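You operate a simulated robot arm through the tools that you are given. There is no shell and no other tool. Be economical: measure what you need, move in short steps, check, and stop when the job is done.

You run a simulated robot arm. Do the job below in one go: nothing can be reset, and whatever is moved stays where it is left.

Task
Take the red cable spool and leave it on the low shelf of the plug bench. Take the fuse that says "3A" from the top of the long bench and leave it on the top of the shelf under the window. Put one of the paperbacks from the knee-high board of the narrow bookcase on top of the brown carton on the top of the long bench. Put the yellow memory card on top of the white cable spool. Take the box marked "-2" from the top of the long bench and leave it on top of the brown small carton there. Put the teal connector on the top of the long desk away on the upper step of the ledge cabinet. Put the belt pack that says "A" from the top of the long desk on the white card and the belt pack that says "C" on the orange notebook. Any order will do. Set down upright: teal connector, belt pack.

The check looks at the end state, three seconds after you hand in, the way a careful person would. Anything else that was tipped, shoved, dropped, spilled or broken makes it a failure.

Robot
A 7-joint arm with a three-finger gripper on a trunk, on a base that drives. Base frame: it is fixed to the floor where the robot stands at the start and does not move with it; the origin is under the middle of the robot, x ahead of it, y to its left, z up; the surface under the hand at the start is at about z = 850. Units: mm, rad, N and s.
With the tool pointing down near the work surface it reaches from about 460 to 920 mm from the robot's upright axis, wherever it stands. Its first joint turns from -2.897 to 2.897 rad. Places, roughly: belt pack [-1250, -1250, 750]; blue effect box, green effect box, yellow effect b [500, -1250, 750]; carton [500, -250, 1000]; fuse [500, 250, 750]; low shelf of the plug bench [-700, 3800, 300]; orange notebook [-1000, -1000, 750]; paperback [750, 750, 500]; red cable spool [750, 0, 750]; small carton [750, -1250, 1000]; teal connector (3x3x6 cm) [-1100, -1400, 800]; top of the shelf under the window (12x61 cm) [780, -2020, 800]; upper step of the ledge cabinet (72x21 cm) [-1940, 3960, 1160]; white cable spool [-3750, 3750, 750]; white card (8x6x1 cm) [-900, -1600, 700]; yellow memory card (4x1x5 cm) [500, 1300, 800]. Payload 2.69 kg.
The TCP is the grasp point between the finger pads, 29 mm short of the fingertips. In the tool frame z runs along the fingers and y along their closing line. The gripper opens to 120 mm. The gripper's body begins 78 mm behind the TCP.
Orientation is told as [roll, pitch, yaw] about the base's x, y, z axes, in that order, counted from this pose: with the fingers straight down and closing along the base's y, the tool's x points along the base's -x, its y along +y and its z along -z.

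Tools
- The arm moves only by the tool arm_command. Its argument "rows" is a list that holds one entry, the list of rows, each a list of 7 numbers: the shift along the tool's x, y, z in units of 20 mm (1.0 is 20 mm), then the turn, a rotation vector about the tool's x, y, z in units of 4 degrees (1.0 is 4 degrees), then the finger opening in cm, from 0 to 12. In form: [[[x, y, z, ax, ay, az, hand], ...]]. A call has 1 to 8 rows; each row shifts and turns the commanded pose from where the row before left it, along the tool's axes as they then stand. A call with a number of a shift or a turn outside -1 to 1 is refused whole. Rows are played at 5 a second. More than 50 mm and 0.15 rad between two rows, or a gripper value outside its range, and nothing of the call is played. Where a pose cannot be reached the arm comes as near as it can. A force on the tool above 40 N (or 10 N above the force at the start of the call, whichever is more), or a blocked arm, ends the call early, and 0.2 s more pass. The fingers move at their own pace and stop on an object; they squeeze with about 26 N. The grip force told is the motor's: it shows also when the fingers shut on nothing. Time passes only in rows, and 0.2 s behind the last, so rows that do not move let the fingers close. It gives the time, the measured TCP pose, the force on the tool (base axes), the opening and the grip force at its end, in the units of the frame above (readings bear some noise), with the torque about the TCP (base axes, N m) and any sound that the robot's microphone picked up, and new pictures: "pictures" is both (left out), scene, wrist or none.
- Cameras (640 x 400 px; columns grow to the right, rows downward): "scene" is now at [225.1, 9.1, 1298.8]; the picture's right is [0.14, -0.99, 0.00], its down [-0.81, -0.12, -0.57] and it looks along [0.56, 0.08, -0.82] (base axes); focal length 252 px, centre (320, 200). "wrist" rides on the gripper at [63, 0, -104] in the tool frame; the picture's right is [0.01, 1.00, 0.00], its down [-0.83, 0.00, -0.56] and it looks along [-0.56, 0.00, 0.83] (tool axes); focal length 275 px, centre (320, 200). There is no depth. A picture from a camera that has moved, and an enlarged one, comes with that camera's place and axes in the base frame and with its lens.
- slide_trunk(by): slides the trunk up (or, below 0, down) by that many mm; the arm and the scene camera ride with it, the base frame stays. It gives what a move gives, with no picture.
- drive_base(legs): drives the robot by 1 to 6 legs, each [ahead, left, turn to the left] in mm, mm and rad, along the robot's own axes; the way and the turn of a leg run together, so that a leg with both is an arc; at most 1500 mm and 3.142 rad a leg. The arm and the cameras ride along, it lands a little off, and it stops where it bumps. It gives what a move gives, and a new picture of the scene camera.
- pan_tilt(pan, tilt): turns the head with the scene camera to pan (to the left, within 1.501 rad either way) and tilt (down, from -0.506 to 1.204), counted from straight ahead of the robot. It gives what a move gives, and a new picture of the scene camera.
- inspect(camera, box): a new picture of the part [left, top, right, bottom] of that camera's present view, enlarged. No time passes.
- hand_in(): hands the job in; it is judged then, once.

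Work in short steps. Places have to be worked out from the pictures, the camera data and where the tool is seen: move nearer, look again, correct. Check each grasp and each placing, and mend what went wrong. You have 483 turns and 360 pictures in all, those below and enlarged ones among them. Open the gripper and draw the arm clear of the work before you hand the job in, unless the task says otherwise; then end with one line.

The tools are called after "Request:" as a command line: name --argument value ..., lists and objects as JSON in quotes. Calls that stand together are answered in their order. arm_command: Moves the arm, as the interface text tells. Its arguments: {"type":"object","properties":{"rows":{"type":"array"},"pictures":{"type":"string","enum":["both","scene","wrist","none"]}},"required":["rows"]} The other tools are called the same way: slide_trunk (by) slides the trunk up or down; drive_base (legs) drives the base; pan_tilt (pan, tilt) turns the head that bears the scene camera; inspect (camera, box) takes an enlarged picture of a part of a camera's view; hand_in () hands the job in.

At the start:

```text
time: 0.0
ee_pos: [419.3, 331.9, 1000.3]
tool_rot: [0.0, 0.001, -0.001]
wrist_force: [-0.7, 0.1, 0.0]
torque: [-0.01, 0.0, 0.01]
finger_gap: 119.9
finger_force: 0.2
trunk travel left (down, up): [-575.0, 38.0]
robot x, y, heading: [-1.6, -0.6, -0.001]
head pan, tilt: [0.145, 0.963]
```

scene: 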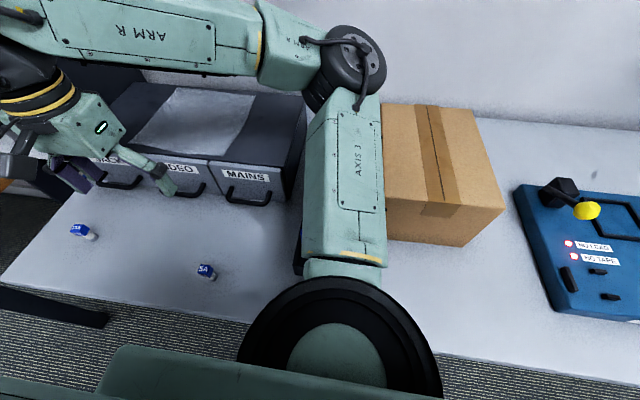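
wrist: 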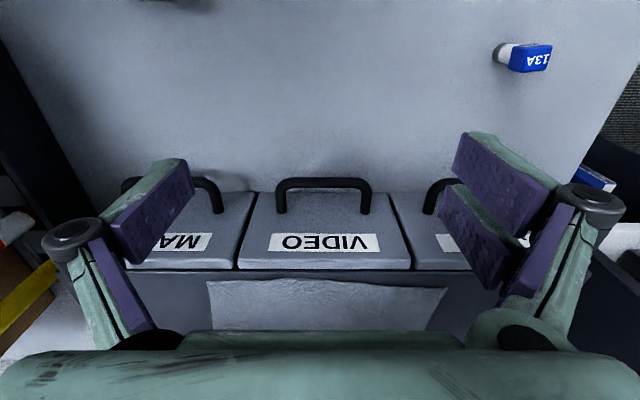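

I start by looking around with the head to see the long bench and its ends.

Request:
pan_tilt --pan 0.9 --tilt 0.6

Request:
pan_tilt --pan -0.6 --tilt 0.6

Request:
pan_tilt --pan -1.4 --tilt 0.5

```text
time: 1.1
ee_pos: [420.1, 332.0, 1000.2]
tool_rot: [0.0, 0.001, 0.0]
wrist_force: [-0.6, -0.3, -0.2]
torque: [-0.01, -0.01, -0.01]
finger_gap: 120.0
finger_force: 0.0
trunk travel left (down, up): [-575.0, 38.0]
robot x, y, heading: [-1.5, 2.1, 0.003]
head pan, tilt: [0.901, 0.6]
camera scene: at [208.9, 68.0, 1328.2], right [0.78, -0.62, 0.0], down [-0.35, -0.44, -0.82], along [0.51, 0.65, -0.57], focal length 252 px, centre (320, 200)
```

scene: 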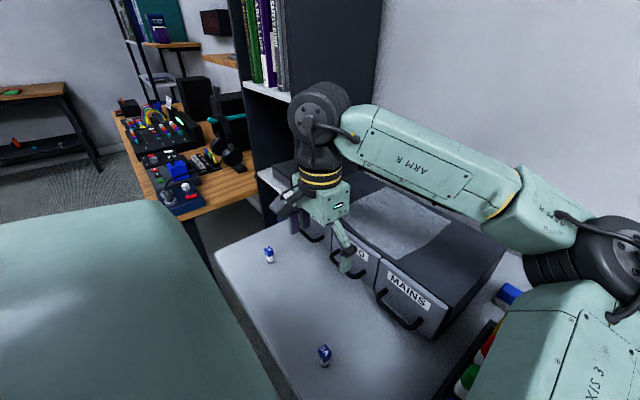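

```text
time: 2.7
ee_pos: [419.4, 330.8, 1001.1]
tool_rot: [0.001, 0.001, -0.002]
wrist_force: [-0.8, 0.4, 0.3]
torque: [0.03, -0.02, 0.01]
finger_gap: 120.0
finger_force: 0.1
trunk travel left (down, up): [-575.0, 38.0]
robot x, y, heading: [1.1, -0.6, 0.004]
head pan, tilt: [-0.6, 0.6]
camera scene: at [227.0, -51.1, 1328.3], right [-0.56, -0.83, 0.0], down [-0.47, 0.32, -0.83], along [0.68, -0.47, -0.56], focal length 252 px, centre (320, 200)
```

scene: 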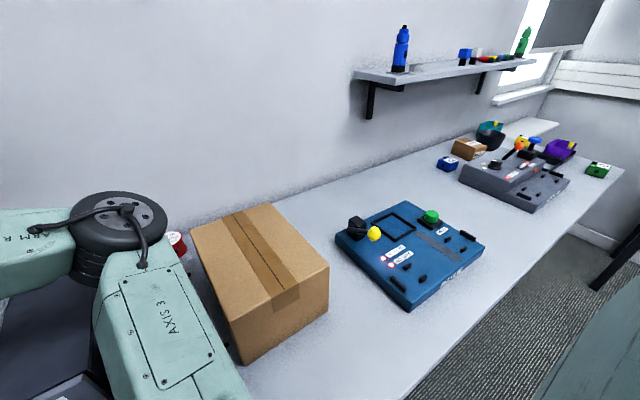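

```text
time: 3.8
ee_pos: [419.5, 330.3, 1000.6]
tool_rot: [0.0, -0.001, -0.001]
wrist_force: [0.0, -0.5, 0.3]
torque: [-0.01, 0.0, -0.03]
finger_gap: 120.1
finger_force: 0.0
trunk travel left (down, up): [-575.0, 38.0]
robot x, y, heading: [-1.9, 1.6, 0.0]
head pan, tilt: [-1.4, 0.499]
camera scene: at [169.6, -90.8, 1337.4], right [-0.99, -0.17, 0.0], down [-0.08, 0.47, -0.88], along [0.15, -0.86, -0.48], focal length 252 px, centre (320, 200)
```

scene: 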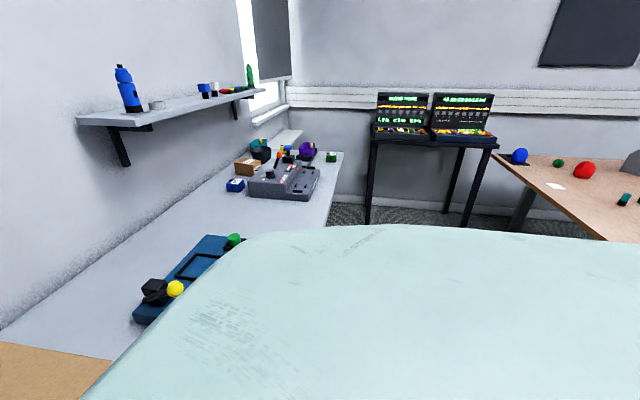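

Two fuses on the near left end of the bench, and something red between crates and carton. I take closer looks.

Request:
pan_tilt --pan 0.6 --tilt 0.9

Request:
inspect --camera "scene" --box '[160, 160, 480, 360]'

Request:
inspect --camera "wrist" --box '[440, 0, 640, 200]'

```text
time: 5.8
ee_pos: [419.8, 330.5, 999.9]
tool_rot: [0.0, 0.0, 0.001]
wrist_force: [0.1, -0.6, -0.7]
torque: [0.02, 0.02, -0.02]
finger_gap: 120.0
finger_force: 0.0
trunk travel left (down, up): [-575.0, 38.0]
robot x, y, heading: [-1.8, -0.3, 0.003]
head pan, tilt: [0.6, 0.901]
camera scene: at [216.3, 41.4, 1303.5], right [0.56, -0.83, 0.0], down [-0.65, -0.44, -0.62], along [0.51, 0.35, -0.78], focal length 252 px, centre (320, 200)
```

scene: 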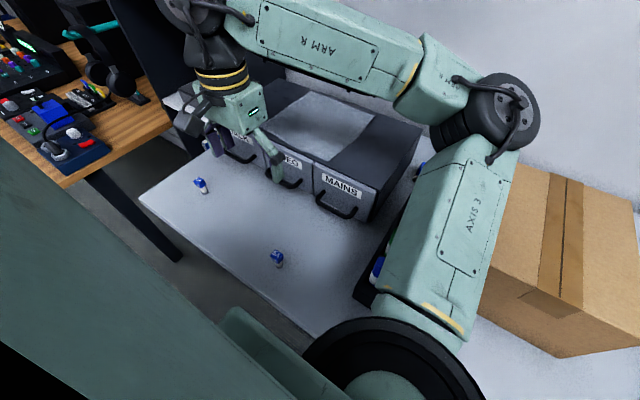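

```text
2.00 times, centred on (320, 260) of scene
camera zoom: at [216.3, 41.4, 1303.5], right [0.56, -0.83, 0.0], down [-0.65, -0.44, -0.62], along [0.51, 0.35, -0.78], focal length 503 px, centre (320, 80)
```

zoom: 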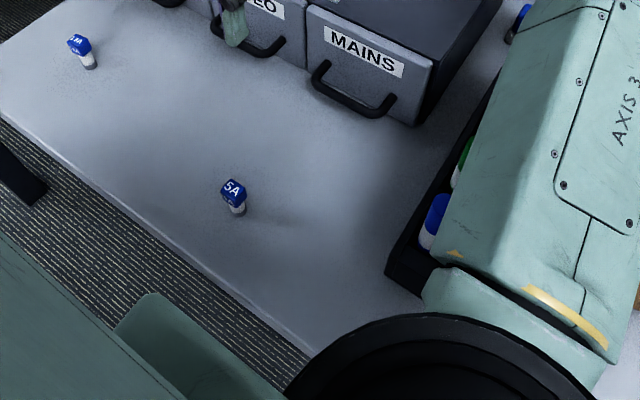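

```text
2.00 times, centred on (540, 100) of wrist
camera zoom: at [356.7, 330.6, 1104.5], right [-0.01, 1.0, 0.0], down [0.83, 0.0, 0.56], along [0.56, 0.0, -0.83], focal length 551 px, centre (-120, 400)
```

zoom: 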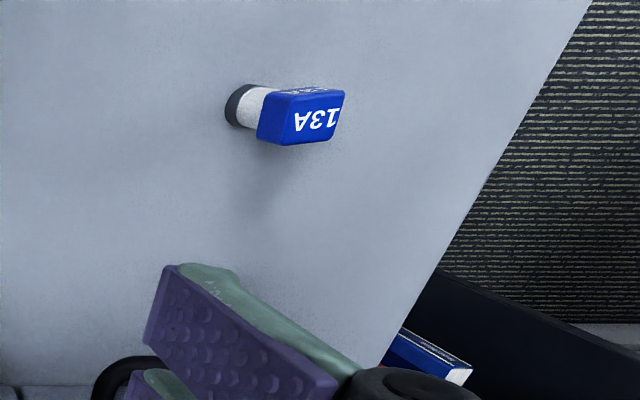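

Fuses seen are 5A and 13A; the 3A is still unseen, likely hidden behind the arm near a dark tray. I move the hand right to uncover and look with the wrist camera.

Request:
arm_command --rows '[[[0, -1, -1, 0, 0, 0, 12], [0, -1, -1, 0, 0, 0, 12], [0, -1, -1, 0, 0, 0, 12], [0, -1, -1, 0, 0, 0, 12], [0, -1, -1, 0, 0, 0, 12], [0, -1, 0, 0, 0, 0, 12], [0, -1, 0, 0, 0, 0, 12], [0, -1, 0, 0, 0, 0, 12]]]'

```text
time: 7.6
ee_pos: [419.4, 171.1, 1101.0]
tool_rot: [0.0, 0.001, -0.001]
wrist_force: [-0.1, 0.4, 0.0]
torque: [-0.01, -0.03, 0.02]
finger_gap: 120.0
finger_force: 0.2
trunk travel left (down, up): [-575.0, 38.0]
robot x, y, heading: [1.6, 0.5, -0.002]
head pan, tilt: [0.6, 0.901]
camera scene: at [216.2, 41.2, 1303.5], right [0.56, -0.83, 0.0], down [-0.65, -0.44, -0.62], along [0.51, 0.35, -0.78], focal length 252 px, centre (320, 200)
camera wrist: at [357.9, 170.2, 1205.6], right [0.0, 1.0, 0.0], down [0.83, 0.0, 0.56], along [0.56, 0.0, -0.83], focal length 275 px, centre (320, 200)
```

scene: 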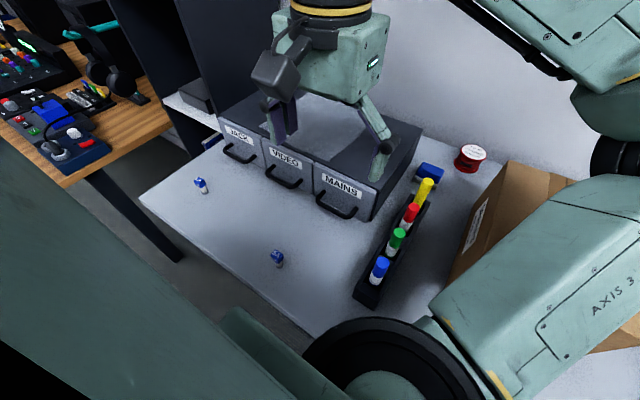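
wrist: 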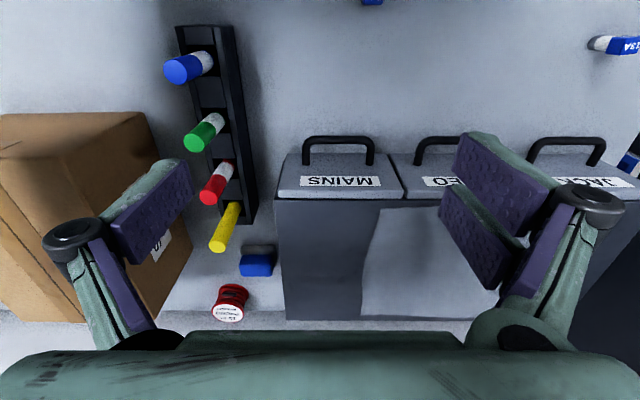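

Red spool is at the back between tray and carton. I check the 5A label and the blue block more closely.

Request:
inspect --camera "scene" --box '[257, 240, 297, 280]'

Request:
inspect --camera "scene" --box '[400, 130, 500, 200]'

Request:
inspect --camera "scene" --box '[175, 80, 255, 200]'

```text
10.00 times, centred on (277, 260) of scene
camera zoom: at [216.2, 41.2, 1303.5], right [0.56, -0.83, 0.0], down [-0.65, -0.44, -0.62], along [0.51, 0.35, -0.78], focal length 2516 px, centre (750, -400)
```

zoom: 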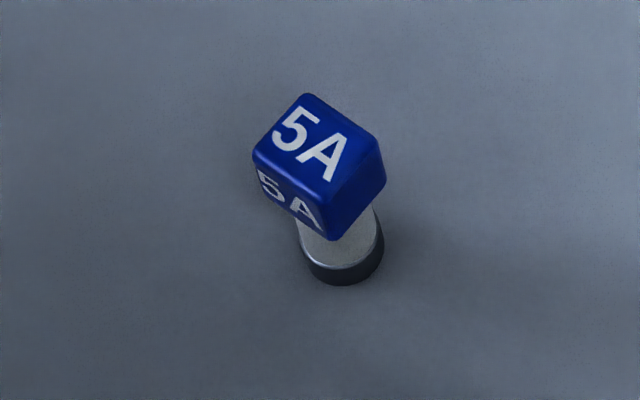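

```text
5.71 times, centred on (450, 165) of scene
camera zoom: at [216.2, 41.2, 1303.5], right [0.56, -0.83, 0.0], down [-0.65, -0.44, -0.62], along [0.51, 0.35, -0.78], focal length 1438 px, centre (-423, 400)
```

zoom: 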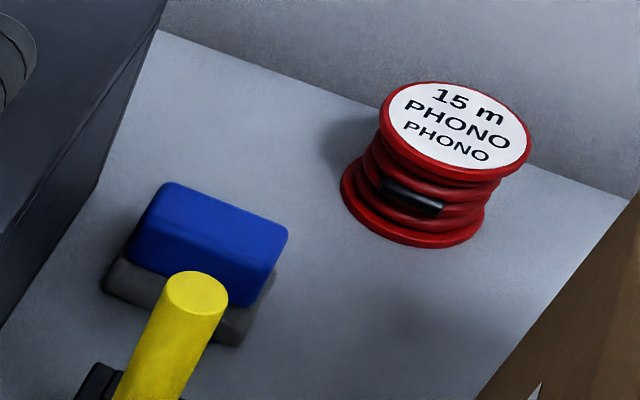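

```text
3.33 times, centred on (215, 140) of scene
camera zoom: at [216.2, 41.2, 1303.5], right [0.56, -0.83, 0.0], down [-0.65, -0.44, -0.62], along [0.51, 0.35, -0.78], focal length 839 px, centre (670, 400)
```

zoom: 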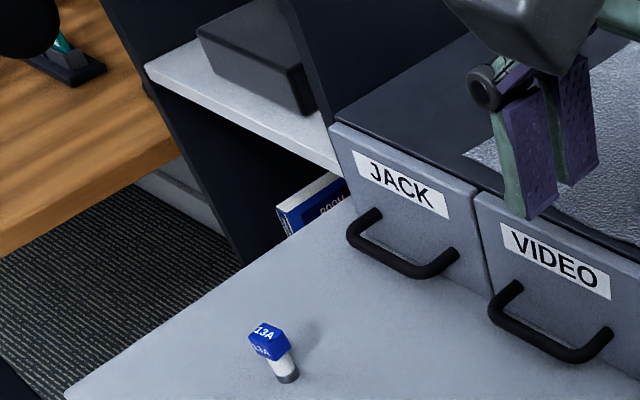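

The 3A fuse isn't in view yet; I look at the bench right of the tray and around the carton.

Request:
pan_tilt --pan -0.1 --tilt 0.9

Request:
inspect --camera "wrist" --box '[0, 0, 320, 200]'

Request:
pan_tilt --pan -0.8 --tilt 0.8

Request:
inspect --camera "scene" --box '[240, 0, 640, 250]'

```text
time: 8.6
ee_pos: [422.0, 172.6, 1101.0]
tool_rot: [-0.001, 0.0, 0.001]
wrist_force: [0.1, -0.6, -0.2]
torque: [-0.01, -0.03, 0.01]
finger_gap: 120.0
finger_force: 0.0
trunk travel left (down, up): [-575.0, 38.0]
robot x, y, heading: [-0.2, 0.8, -0.001]
head pan, tilt: [-0.099, 0.901]
camera scene: at [229.1, -8.6, 1303.5], right [-0.1, -1.0, 0.0], down [-0.78, 0.08, -0.62], along [0.62, -0.06, -0.78], focal length 252 px, centre (320, 200)
```

scene: 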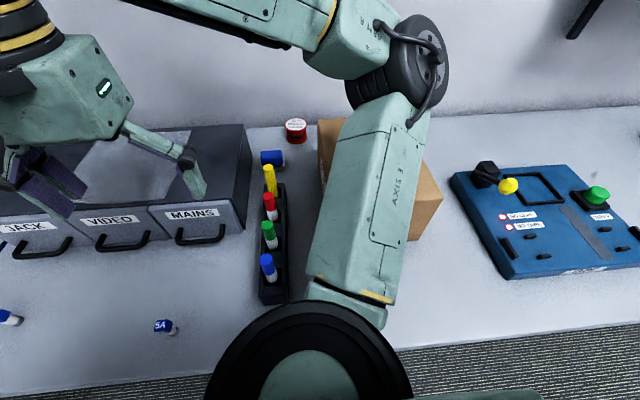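

```text
2.00 times, centred on (160, 100) of wrist
camera zoom: at [357.9, 170.9, 1205.5], right [-0.01, 1.0, 0.0], down [0.83, 0.0, 0.56], along [0.56, 0.0, -0.83], focal length 551 px, centre (640, 400)
```

zoom: 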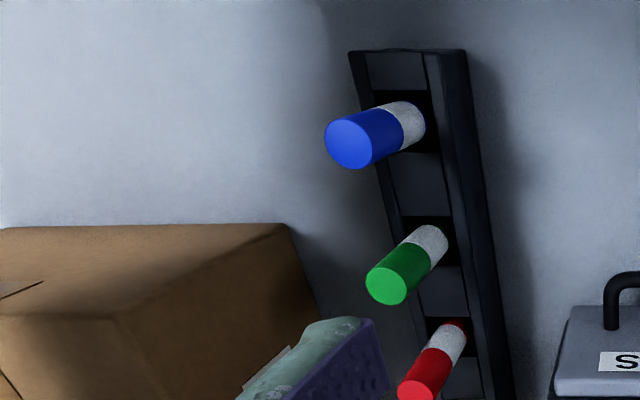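

```text
time: 9.7
ee_pos: [420.6, 171.5, 1100.6]
tool_rot: [0.001, 0.0, 0.001]
wrist_force: [-0.4, -0.5, 0.0]
torque: [-0.01, -0.01, -0.01]
finger_gap: 120.1
finger_force: 0.1
trunk travel left (down, up): [-575.0, 38.0]
robot x, y, heading: [-2.4, -3.9, -0.003]
head pan, tilt: [-0.799, 0.799]
camera scene: at [210.3, -59.0, 1311.4], right [-0.72, -0.7, 0.0], down [-0.5, 0.51, -0.7], along [0.49, -0.5, -0.72], focal length 252 px, centre (320, 200)
```

scene: 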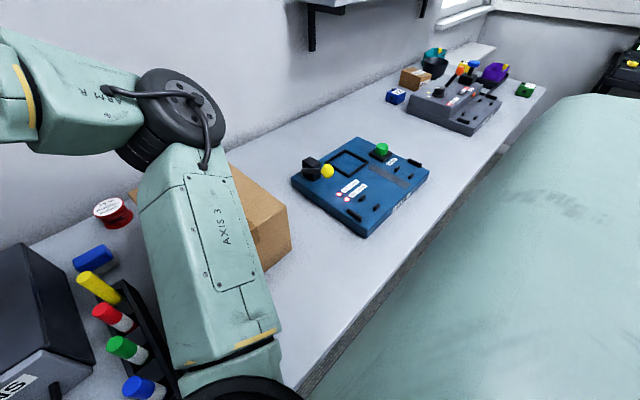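

```text
1.60 times, centred on (440, 125) of scene
camera zoom: at [210.3, -59.0, 1311.4], right [-0.72, -0.7, 0.0], down [-0.5, 0.51, -0.7], along [0.49, -0.5, -0.72], focal length 403 px, centre (128, 320)
```

zoom: 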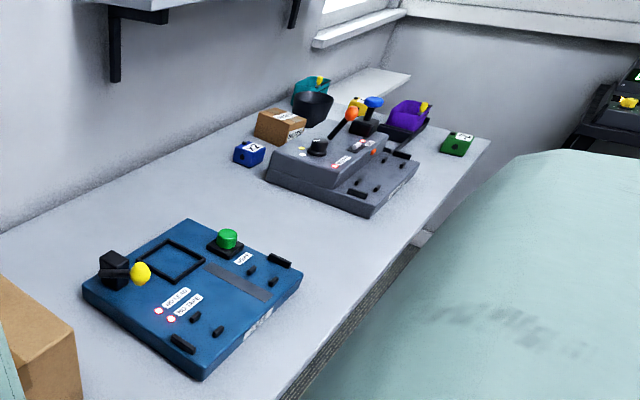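

The 3A may be behind the carton. I send the hand over that way, high, to look with the wrist camera.

Request:
arm_command --rows '[[[-0.5, -1, -1, 0, 0, 0, 12], [-0.5, -1, -1, 0, 0, 0, 12], [-0.5, -1, -1, 0, 0, 0, 12], [-0.5, -1, -1, 0, 0, 0, 12], [-0.5, -1, -1, 0, 0, 0, 12], [-0.5, -1, 0, 0, 0, 0, 12], [-0.5, -1, 0, 0, 0, 0, 12], [-0.5, -1, 0, 0, 0, 0, 12]]]' --pictures "none"

Request:
arm_command --rows '[[[-1, -1, 0, 0, 0, 0, 12], [-1, -1, 0, 0, 0, 0, 12], [-1, -1, 0, 0, 0, 0, 12], [-1, -1, 0, 0, 0, 0, 12], [-1, -1, 0, 0, 0, 0, 12], [-1, -1, 0, 0, 0, 0, 12]]]'

```text
time: 11.5
ee_pos: [496.8, 13.1, 1162.7]
tool_rot: [0.007, 0.005, 0.017]
wrist_force: [0.6, 0.3, -0.6]
torque: [0.01, -0.01, 0.01]
finger_gap: 119.9
finger_force: 0.0
out of reach, approached as far as the arm can: row 4, 5
trunk travel left (down, up): [-575.0, 38.0]
robot x, y, heading: [-1.1, -0.8, 0.0]
head pan, tilt: [-0.799, 0.799]
```

```text
time: 12.9
ee_pos: [617.7, -111.2, 1146.7]
tool_rot: [0.03, 0.0, 0.01]
wrist_force: [-0.7, 0.1, 0.1]
torque: [0.02, -0.02, -0.01]
finger_gap: 120.0
finger_force: 0.1
out of reach, approached as far as the arm can: row 1, 3, 5
trunk travel left (down, up): [-575.0, 38.0]
robot x, y, heading: [-3.5, -1.1, 0.002]
head pan, tilt: [-0.799, 0.799]
camera scene: at [210.3, -59.1, 1311.4], right [-0.72, -0.7, 0.0], down [-0.5, 0.51, -0.7], along [0.49, -0.5, -0.72], focal length 252 px, centre (320, 200)
camera wrist: at [556.1, -114.9, 1250.8], right [-0.01, 1.0, 0.03], down [0.83, 0.0, 0.55], along [0.55, 0.03, -0.83], focal length 275 px, centre (320, 200)
```

scene: 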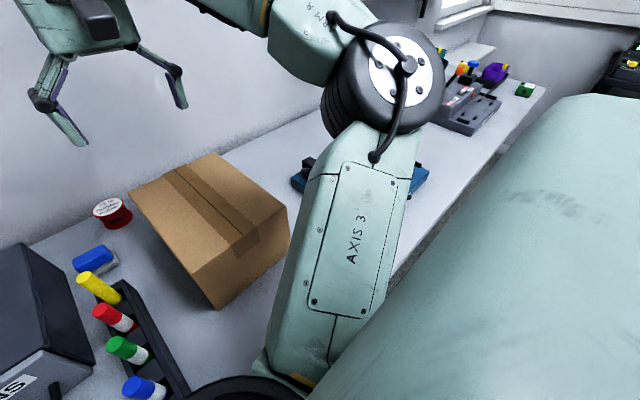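
wrist: 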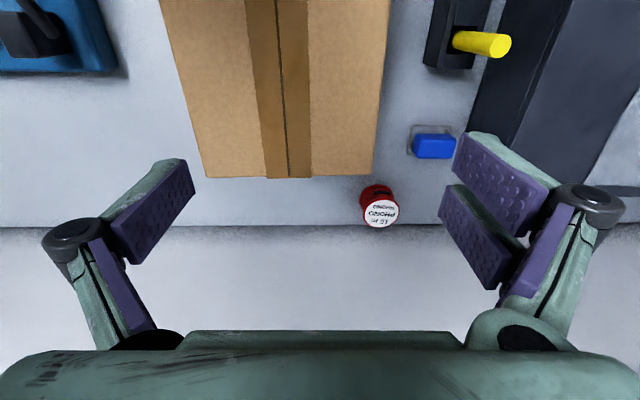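

Nothing behind the carton. I look at crates' tops and rear now that the arm is out of the way.

Request:
pan_tilt --pan 0.55 --tilt 0.75

Request:
inspect --camera "scene" --box '[140, 60, 460, 260]'

```text
time: 14.4
ee_pos: [618.3, -107.5, 1146.4]
tool_rot: [0.025, 0.003, 0.016]
wrist_force: [0.2, -0.3, -0.2]
torque: [0.01, 0.0, 0.0]
finger_gap: 119.8
finger_force: 0.0
trunk travel left (down, up): [-575.0, 38.0]
robot x, y, heading: [-1.2, 1.2, -0.002]
head pan, tilt: [0.55, 0.75]
camera scene: at [224.7, 42.1, 1315.4], right [0.52, -0.85, 0.0], down [-0.58, -0.36, -0.73], along [0.62, 0.38, -0.68], focal length 252 px, centre (320, 200)
```

scene: 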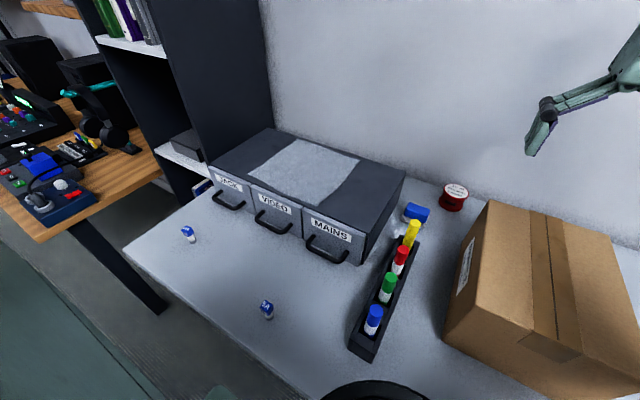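

```text
2.00 times, centred on (300, 160) of scene
camera zoom: at [224.7, 42.1, 1315.4], right [0.52, -0.85, 0.0], down [-0.58, -0.36, -0.73], along [0.62, 0.38, -0.68], focal length 503 px, centre (360, 280)
```

zoom: 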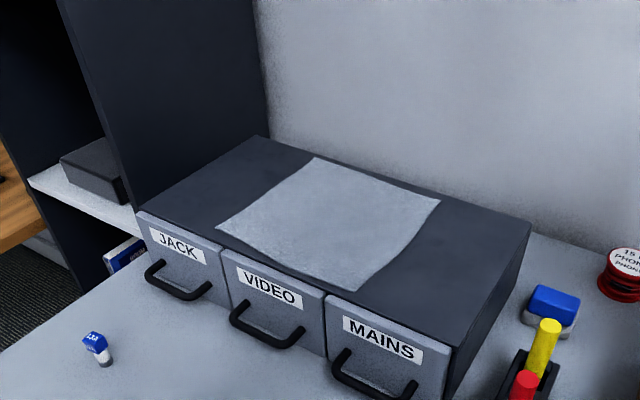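

The three-drawer unit (JACK / VIDEO / MAINS) is likely to hold the 3A fuse in MAINS. I bring the hand back in front of the MAINS drawer, turning it so the fingers close along x.

Request:
arm_command --rows '[[[0.7, 1, 0.3, 0, 0, 0, 12], [0.7, 1, 0.3, 0, 0, 0, 12], [0.7, 1, 0.3, 0, 0, 0, 12], [0.7, 1, 0.3, 0, 0, 0, 12], [0.7, 1, 0.3, 0, 0, 0, 12], [0.7, 1, 0.3, 0, 0, 0, 12], [0.7, 1, 0, 0, 0, 0, 12], [0.7, 1, 0, 0, 0, 0, 12]]]' --pictures "none"

Request:
arm_command --rows '[[[0.7, 1, 0, 0, 0, 0, 12], [0.7, 1, 0, 0, 0, 0, 12], [0.7, 1, 0, 0, 0, 0, 12], [0.7, 1, 0, 0, 0, 0, 12], [0.7, 1, 0, 0, 0, 0, 12], [0.7, 1, 0, 0, 0, 0, 12], [0.5, 1, 0, 0, 0, 0, 12]]]'

```text
time: 16.2
ee_pos: [504.4, 50.4, 1119.3]
tool_rot: [0.001, -0.001, -0.002]
wrist_force: [0.5, -0.6, -0.4]
torque: [-0.01, 0.0, -0.01]
finger_gap: 119.9
finger_force: 0.2
trunk travel left (down, up): [-575.0, 38.0]
robot x, y, heading: [2.8, -5.3, 0.002]
head pan, tilt: [0.55, 0.75]
```

```text
time: 17.8
ee_pos: [409.4, 190.4, 1117.9]
tool_rot: [0.0, -0.001, 0.0]
wrist_force: [0.3, -0.1, -0.4]
torque: [0.03, -0.03, 0.0]
finger_gap: 119.9
finger_force: 0.1
trunk travel left (down, up): [-575.0, 38.0]
robot x, y, heading: [2.9, 0.6, 0.0]
head pan, tilt: [0.55, 0.75]
camera scene: at [224.6, 42.3, 1315.4], right [0.52, -0.85, 0.0], down [-0.58, -0.36, -0.73], along [0.62, 0.38, -0.68], focal length 252 px, centre (320, 200)
camera wrist: at [346.8, 190.5, 1222.2], right [0.0, 1.0, 0.0], down [0.83, 0.0, 0.56], along [0.56, 0.0, -0.83], focal length 275 px, centre (320, 200)
```

scene: 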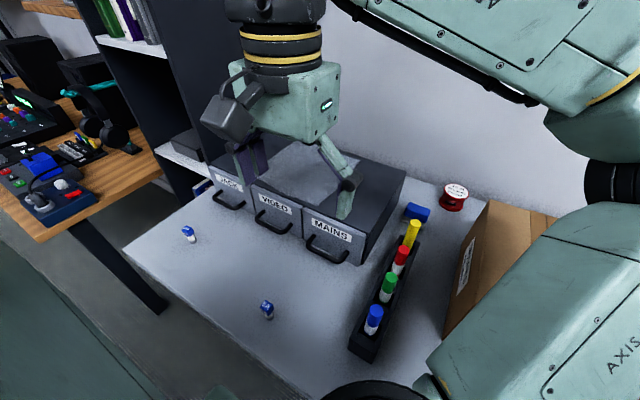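
wrist: 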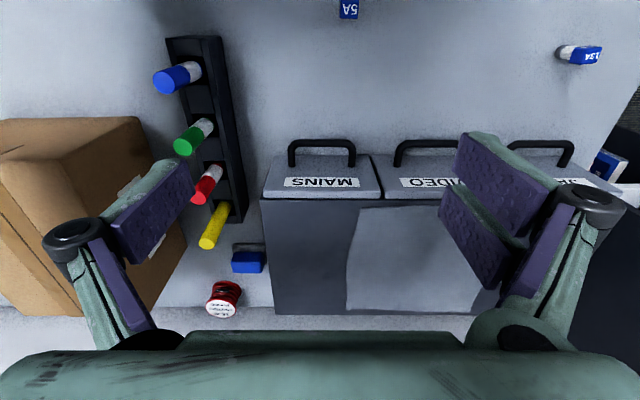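

Geometry: drawer front at x≈521, top ≈957, handle bar ≈x 491–497, z≈877, y≈150–237. I close the fingers and go above the handle gap to hook it.

Request:
arm_command --rows '[[[-0.8, 0.1, 0.5, 0, 0, 0, 0], [-0.8, 0.1, 0.5, 0, 0, 0, 0], [-0.8, 0, 1, 0, 0, 0, 0], [-0.8, 0, 1, 0, 0, 0, 0], [-0.8, 0, 1, 0, 0, 0, 0], [-0.8, 0, 1, 0, 0, 0, 0], [0, 0, 0, 0, 0, 0, 0]]]'

```text
time: 19.4
ee_pos: [507.0, 195.8, 1018.0]
tool_rot: [0.002, 0.001, 0.001]
wrist_force: [1.1, 0.1, 0.0]
torque: [0.0, -0.02, 0.0]
finger_gap: 0.0
finger_force: 4.6
trunk travel left (down, up): [-575.0, 38.0]
robot x, y, heading: [-2.1, 3.1, 0.002]
head pan, tilt: [0.55, 0.75]
camera scene: at [224.6, 42.1, 1315.4], right [0.52, -0.85, 0.0], down [-0.58, -0.36, -0.73], along [0.62, 0.38, -0.68], focal length 252 px, centre (320, 200)
camera wrist: at [443.4, 194.4, 1122.0], right [-0.01, 1.0, 0.0], down [0.83, 0.0, 0.56], along [0.56, 0.0, -0.83], focal length 275 px, centre (320, 200)
```

scene: 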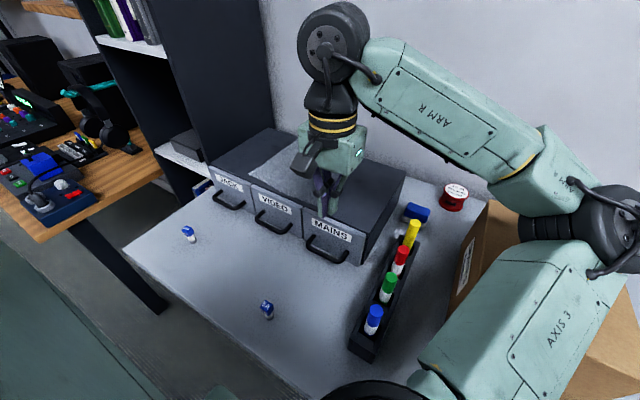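
wrist: 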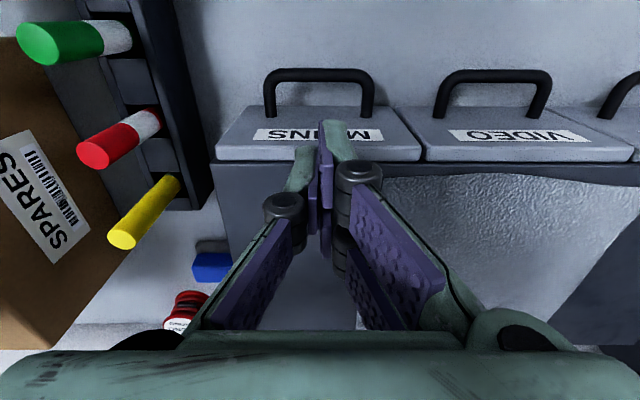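

Refined: bar at x≈481, z≈900, face x≈519. I shift back 6 mm and lower the closed fingers into the loop.

Request:
arm_command --rows '[[[0.3, 0, 0.5, 0, 0, 0, 0], [0, 0, 1, 0, 0, 0, 0], [0, 0, 1, 0, 0, 0, 0], [0, 0, 1, 0, 0, 0, 0], [0, 0, 1, 0, 0, 0, 0], [0, 0, 1, 0, 0, 0, 0], [0, 0, 0.5, 0, 0, 0, 0]]]'

```text
time: 20.2
ee_pos: [499.3, 195.8, 978.3]
tool_rot: [0.007, -0.005, 0.001]
wrist_force: [-6.9, -6.0, 16.8]
torque: [-0.08, -0.04, -0.03]
finger_gap: 0.0
finger_force: 26.6
trunk travel left (down, up): [-575.0, 38.0]
robot x, y, heading: [0.2, -1.7, -0.002]
head pan, tilt: [0.55, 0.75]
stopped in row 3: the force on the tool passed its limit at 60 N (the readings are from after the stop); the commanded pose is now the measured one
camera scene: at [223.9, 41.5, 1315.9], right [0.52, -0.85, 0.0], down [-0.58, -0.36, -0.73], along [0.62, 0.38, -0.68], focal length 252 px, centre (320, 200)
camera wrist: at [436.6, 194.3, 1082.6], right [-0.01, 1.0, 0.01], down [0.83, 0.0, 0.56], along [0.56, 0.01, -0.83], focal length 275 px, centre (320, 200)
```

scene: 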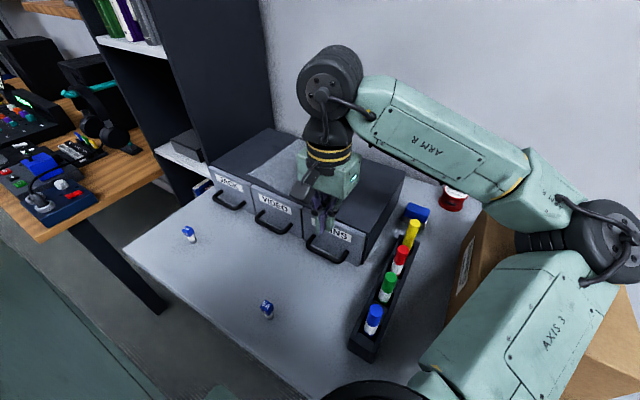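
wrist: 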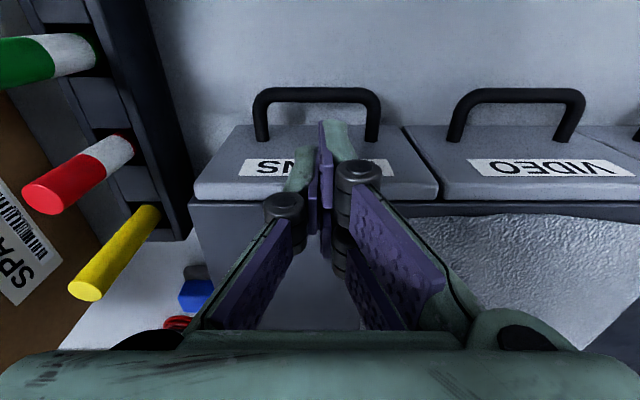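

Contact at fingertip height ≈949, unexpectedly. I zoom in to see what touches.

Request:
inspect --camera "scene" --box '[260, 160, 400, 290]'

Request:
inspect --camera "wrist" --box '[180, 60, 460, 260]'

```text
3.08 times, centred on (330, 225) of scene
camera zoom: at [223.9, 41.5, 1315.9], right [0.52, -0.85, 0.0], down [-0.58, -0.36, -0.73], along [0.62, 0.38, -0.68], focal length 774 px, centre (289, 123)
```

zoom: 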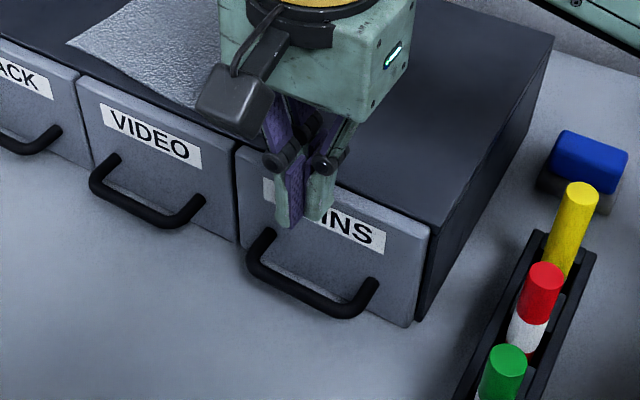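

```text
2.00 times, centred on (320, 160) of wrist
camera zoom: at [436.6, 194.3, 1082.6], right [-0.01, 1.0, 0.01], down [0.83, 0.0, 0.56], along [0.56, 0.01, -0.83], focal length 551 px, centre (320, 280)
```

zoom: 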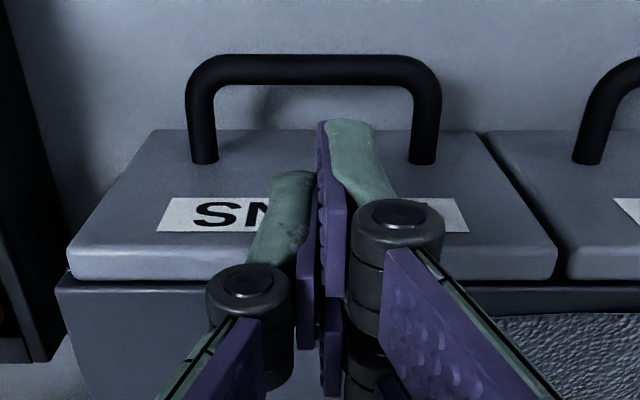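

The gap behind the bar is only ~23–28 mm. I'll instead clamp the two handle legs from outside (loop ≈ 88 mm wide) with open fingers. Lift, back off to x≈490, open.

Request:
arm_command --rows '[[[0, 0, -1, 0, 0, 0, 0], [0.5, -0.1, 0, 0, 0, 0, 12], [0, 0, 0, 0, 0, 0, 12], [0, 0, 0, 0, 0, 0, 12], [0, 0, 0, 0, 0, 0, 12], [0, 0, 0, 0, 0, 0, 12], [0, 0, 0, 0, 0, 0, 12], [0, 0, 0.8, 0, 0, 0, 12]]]'

```text
time: 22.0
ee_pos: [491.1, 193.1, 980.8]
tool_rot: [0.005, -0.006, 0.0]
wrist_force: [-0.5, -0.3, -0.6]
torque: [0.0, 0.0, -0.01]
finger_gap: 118.8
finger_force: 0.0
trunk travel left (down, up): [-575.0, 38.0]
robot x, y, heading: [0.8, 1.6, -0.002]
head pan, tilt: [0.55, 0.75]
camera scene: at [224.9, 42.1, 1315.4], right [0.52, -0.85, 0.0], down [-0.58, -0.36, -0.73], along [0.62, 0.38, -0.68], focal length 252 px, centre (320, 200)
camera wrist: at [427.6, 191.5, 1084.7], right [-0.01, 1.0, 0.01], down [0.83, 0.0, 0.56], along [0.56, 0.01, -0.83], focal length 275 px, centre (320, 200)
```

scene: 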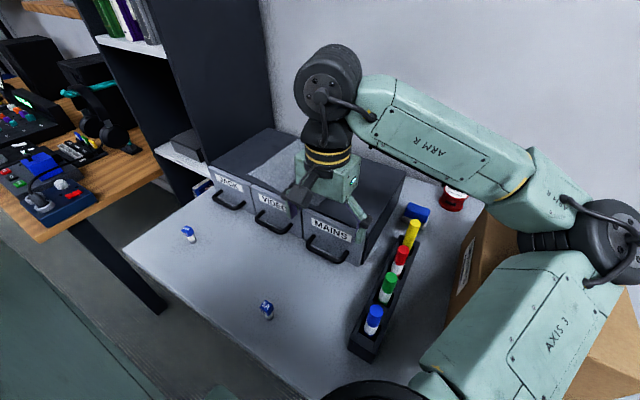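
wrist: 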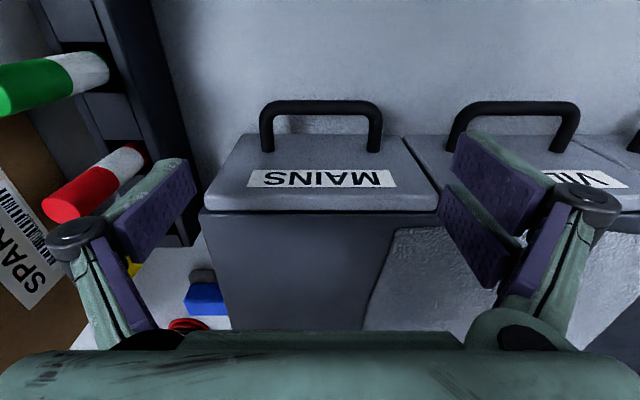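

Now clear: bar x≈481, z≈885, legs y≈149–236, face ≈517. Lower and close on the legs.

Request:
arm_command --rows '[[[0, 0, 1, 0, 0, 0, 12], [0, 0, 1, 0, 0, 0, 12], [0, 0, 1, 0, 0, 0, 12], [0, 0, 1, 0, 0, 0, 12], [0, 0, 0.5, 0, 0, 0, 12], [0, 0, 0, 0, 0, 0, 6], [0, 0, 0, 0, 0, 0, 6], [0, 0, 0, 0, 0, 0, 6]]]'

```text
time: 23.9
ee_pos: [486.0, 193.9, 906.5]
tool_rot: [-0.03, -0.065, 0.009]
wrist_force: [-12.1, -13.4, 13.5]
torque: [-0.56, -0.21, -0.23]
finger_gap: 89.1
finger_force: 21.8
trunk travel left (down, up): [-575.0, 38.0]
robot x, y, heading: [-4.9, -0.2, 0.003]
head pan, tilt: [0.55, 0.75]
stopped in row 8: the force on the tool passed its limit at 43 N (the readings are from after the stop); the commanded pose is now the measured one
camera scene: at [212.0, 45.0, 1319.2], right [0.52, -0.85, 0.01], down [-0.57, -0.36, -0.74], along [0.63, 0.38, -0.68], focal length 252 px, centre (320, 200)
camera wrist: at [416.6, 196.2, 1006.5], right [-0.01, 1.0, -0.03], down [0.79, 0.03, 0.61], along [0.61, -0.02, -0.79], focal length 275 px, centre (320, 200)
```

scene: 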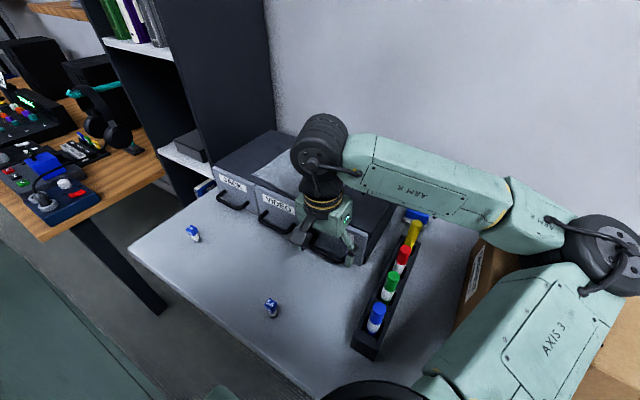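
wrist: 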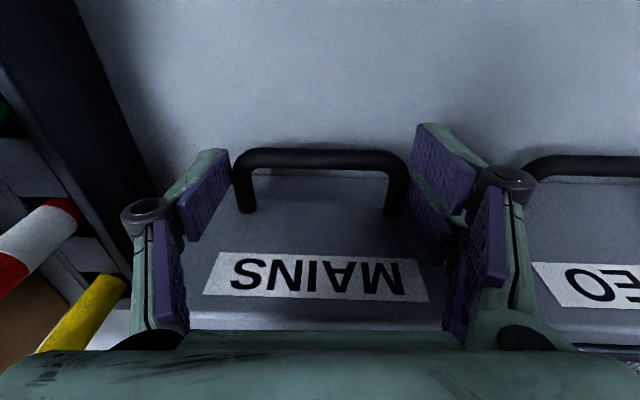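

The fingers seem to hold the legs (gap 89). I hold still a moment while squeezing and read the forces.

Request:
arm_command --rows '[[[0, 0, 0, 0, 0, 0, 5], [0, 0, 0, 0, 0, 0, 5]]]' --pictures "none"

Request:
inspect --camera "scene" --box '[260, 160, 480, 300]'

Request:
inspect --camera "wrist" --box '[100, 100, 560, 340]'

```text
time: 24.5
ee_pos: [486.7, 194.5, 906.8]
tool_rot: [-0.03, -0.072, 0.014]
wrist_force: [-19.8, 3.4, 14.3]
torque: [0.03, -0.11, -0.28]
finger_gap: 88.8
finger_force: 45.0
trunk travel left (down, up): [-575.0, 38.0]
robot x, y, heading: [-0.0, 2.0, 0.001]
head pan, tilt: [0.55, 0.75]
stopped in row 2: the force on the tool passed its limit at 41 N (the readings are from after the stop); the commanded pose is now the measured one
```

```text
2.86 times, centred on (370, 230) of scene
camera zoom: at [213.6, 43.9, 1317.2], right [0.52, -0.85, 0.01], down [-0.57, -0.36, -0.74], along [0.63, 0.38, -0.68], focal length 719 px, centre (177, 114)
```

zoom: 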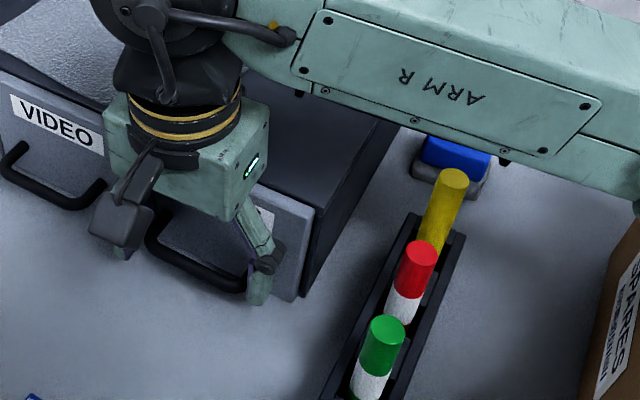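

```text
1.39 times, centred on (330, 220) of wrist
camera zoom: at [416.4, 195.7, 1006.1], right [-0.02, 1.0, -0.03], down [0.79, 0.03, 0.61], along [0.61, -0.01, -0.79], focal length 383 px, centre (306, 172)
```

zoom: 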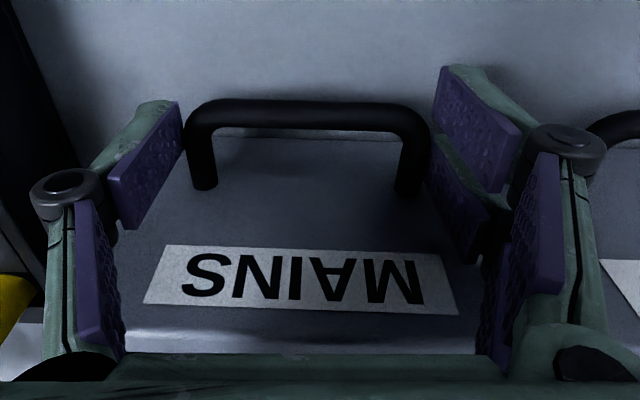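

Contact pushes the hand up/back against the panel, but the legs are clamped. I pull straight back in small steps.

Request:
arm_command --rows '[[[0.5, 0, -0.1, 0, 0, 0, 5], [0.5, 0, -0.05, 0, 0, 0, 5], [0.5, 0, 0, 0, 0, 0, 5], [0.5, 0, 0, 0, 0, 0, 5]]]'

```text
time: 25.5
ee_pos: [451.4, 194.1, 899.8]
tool_rot: [-0.025, -0.055, 0.011]
wrist_force: [0.2, 15.6, 25.5]
torque: [0.86, -0.55, 0.73]
finger_gap: 88.1
finger_force: 45.3
trunk travel left (down, up): [-575.0, 38.0]
robot x, y, heading: [0.7, 1.3, 0.002]
head pan, tilt: [0.55, 0.75]
camera scene: at [223.1, 42.8, 1314.7], right [0.52, -0.85, 0.0], down [-0.58, -0.36, -0.73], along [0.62, 0.38, -0.68], focal length 252 px, centre (320, 200)
camera wrist: at [383.9, 195.0, 1001.1], right [-0.01, 1.0, -0.02], down [0.8, 0.03, 0.6], along [0.6, -0.01, -0.8], focal length 275 px, centre (320, 200)
```

scene: 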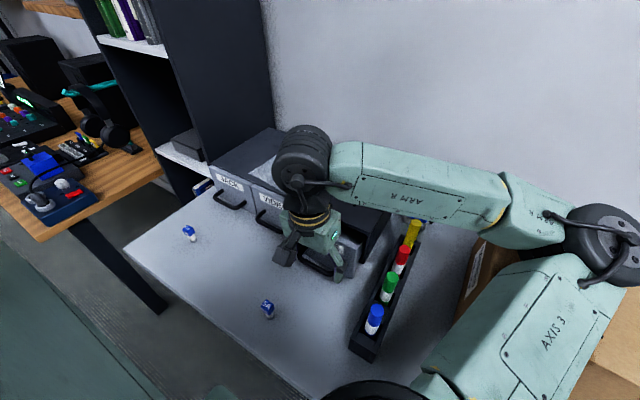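
wrist: 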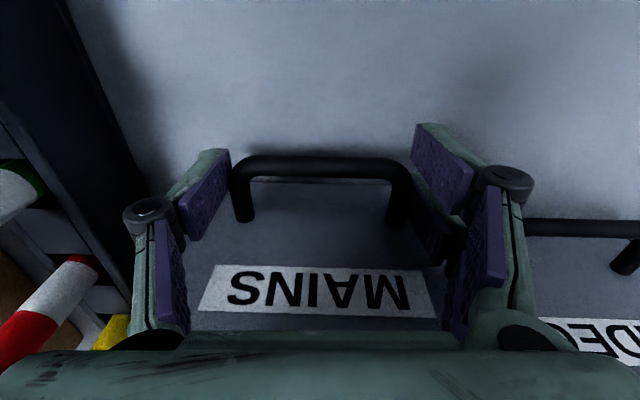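

The drawer is moving. Continue pulling ~50 mm with slight lift to relieve the vertical load.

Request:
arm_command --rows '[[[0.5, 0, -0.1, 0, 0, 0, 5], [0.5, 0, -0.1, 0, 0, 0, 5], [0.5, 0, -0.1, 0, 0, 0, 5], [0.5, 0, 0, 0, 0, 0, 5], [0.5, 0, 0, 0, 0, 0, 5]]]'

```text
time: 26.4
ee_pos: [423.4, 194.0, 901.1]
tool_rot: [-0.028, -0.048, 0.014]
wrist_force: [-0.3, 9.9, -25.1]
torque: [0.02, -0.18, -0.26]
finger_gap: 88.3
finger_force: 45.2
trunk travel left (down, up): [-575.0, 38.0]
robot x, y, heading: [4.4, 1.2, -0.001]
head pan, tilt: [0.55, 0.75]
stopped in row 4: the force on the tool passed its limit at 43 N (the readings are from after the stop); the commanded pose is now the measured one
camera scene: at [225.3, 44.1, 1314.7], right [0.52, -0.85, 0.0], down [-0.58, -0.36, -0.73], along [0.62, 0.38, -0.68], focal length 252 px, centre (320, 200)
camera wrist: at [355.2, 195.3, 1001.8], right [-0.02, 1.0, -0.03], down [0.8, 0.03, 0.59], along [0.59, -0.01, -0.8], focal length 275 px, centre (320, 200)
```

scene: 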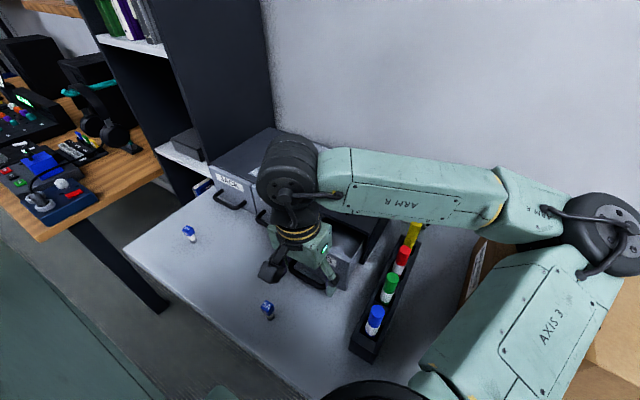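
wrist: 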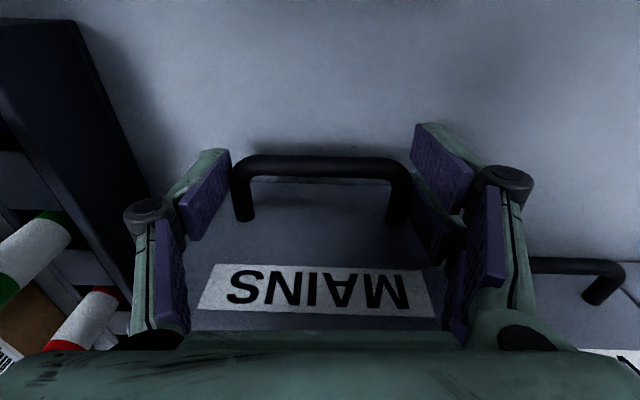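

63 mm open. Continue with 35 mm more, keeping level.

Request:
arm_command --rows '[[[0.4, 0, 0, 0, 0, 0, 5], [0.4, 0, -0.02, 0, 0, 0, 5], [0.4, 0, -0.02, 0, 0, 0, 5], [0.4, 0, -0.02, 0, 0, 0, 5], [0.2, 0, 0, 0, 0, 0, 5]]]'

```text
time: 27.1
ee_pos: [403.8, 193.7, 900.0]
tool_rot: [-0.026, -0.045, 0.016]
wrist_force: [-0.7, 9.1, -23.5]
torque: [-0.23, -0.08, -0.47]
finger_gap: 87.9
finger_force: 44.8
trunk travel left (down, up): [-575.0, 38.0]
robot x, y, heading: [-0.2, -0.3, 0.001]
head pan, tilt: [0.55, 0.75]
stopped in row 3: the force on the tool passed its limit at 41 N (the readings are from after the stop); the commanded pose is now the measured one
camera scene: at [225.2, 44.2, 1315.3], right [0.52, -0.85, 0.0], down [-0.58, -0.36, -0.73], along [0.62, 0.38, -0.68], focal length 252 px, centre (320, 200)
camera wrist: at [336.5, 195.1, 1002.1], right [-0.02, 1.0, -0.03], down [0.8, 0.03, 0.59], along [0.59, -0.01, -0.8], focal length 275 px, centre (320, 200)
```

scene: 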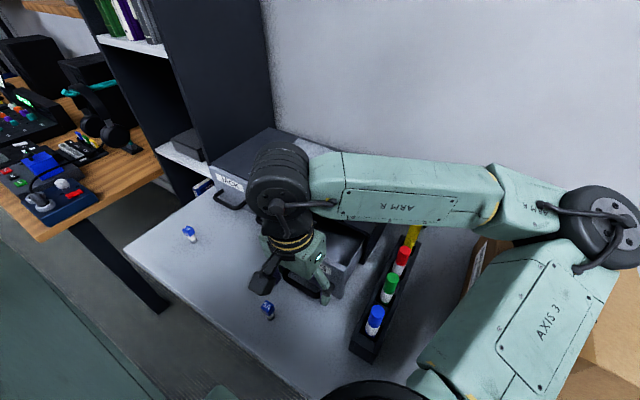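
wrist: 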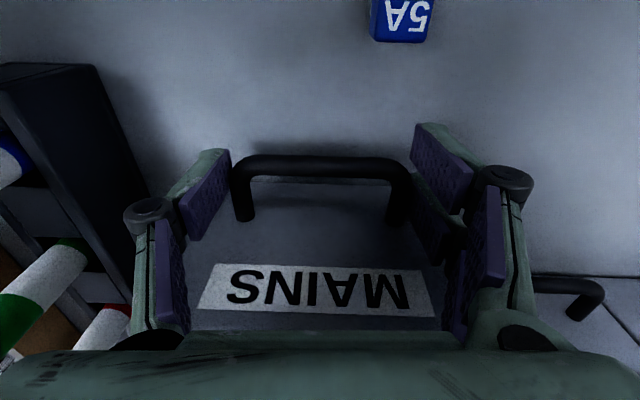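

Drawer about 83 mm open; enough to look in. Release the handle and rise to look.

Request:
arm_command --rows '[[[0, 0, 0.05, 0, 0, 0, 10.5], [0, 0, 0, 0, 0, 0, 10.5], [0, 0, -1, 0, 0, 0, 11], [0, 0, -1, 0, 0, 0, 12], [0, 0, -1, 0, 0, 0, 12], [0, 0, -1, 0, 0, 0, 12], [0, 0, -1, 0, 0, 0, 12], [0, 0, -1, 0, 0, 0, 12]]]'

```text
time: 28.9
ee_pos: [398.5, 195.2, 1020.5]
tool_rot: [-0.028, -0.049, 0.017]
wrist_force: [0.0, 0.2, 0.3]
torque: [-0.03, -0.04, 0.01]
finger_gap: 120.2
finger_force: 0.1
trunk travel left (down, up): [-575.0, 38.0]
robot x, y, heading: [-5.5, -2.0, 0.003]
head pan, tilt: [0.55, 0.75]
camera scene: at [224.2, 42.8, 1315.4], right [0.52, -0.85, 0.0], down [-0.58, -0.36, -0.73], along [0.62, 0.38, -0.68], focal length 252 px, centre (320, 200)
camera wrist: at [331.0, 196.5, 1121.7], right [-0.02, 1.0, -0.03], down [0.8, 0.03, 0.59], along [0.6, -0.01, -0.8], focal length 275 px, centre (320, 200)
```

scene: 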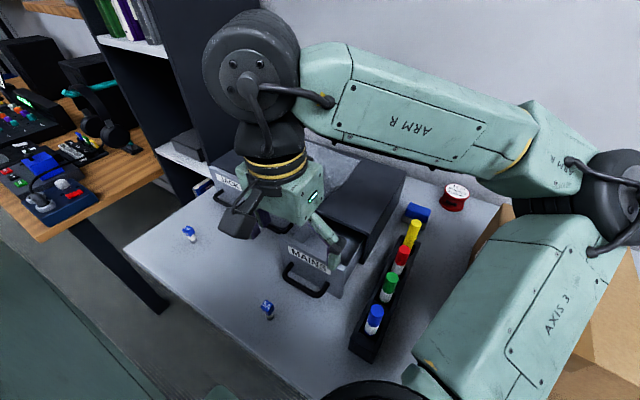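
wrist: 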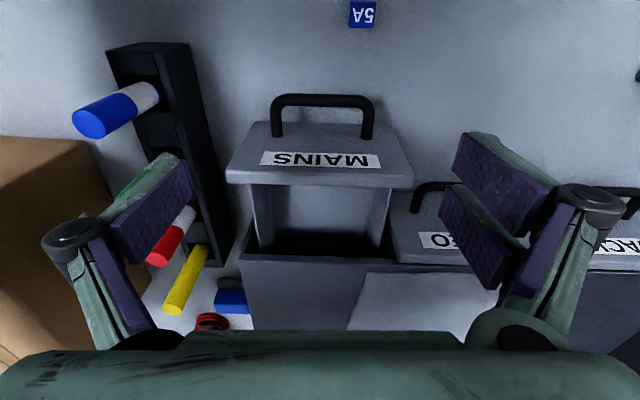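

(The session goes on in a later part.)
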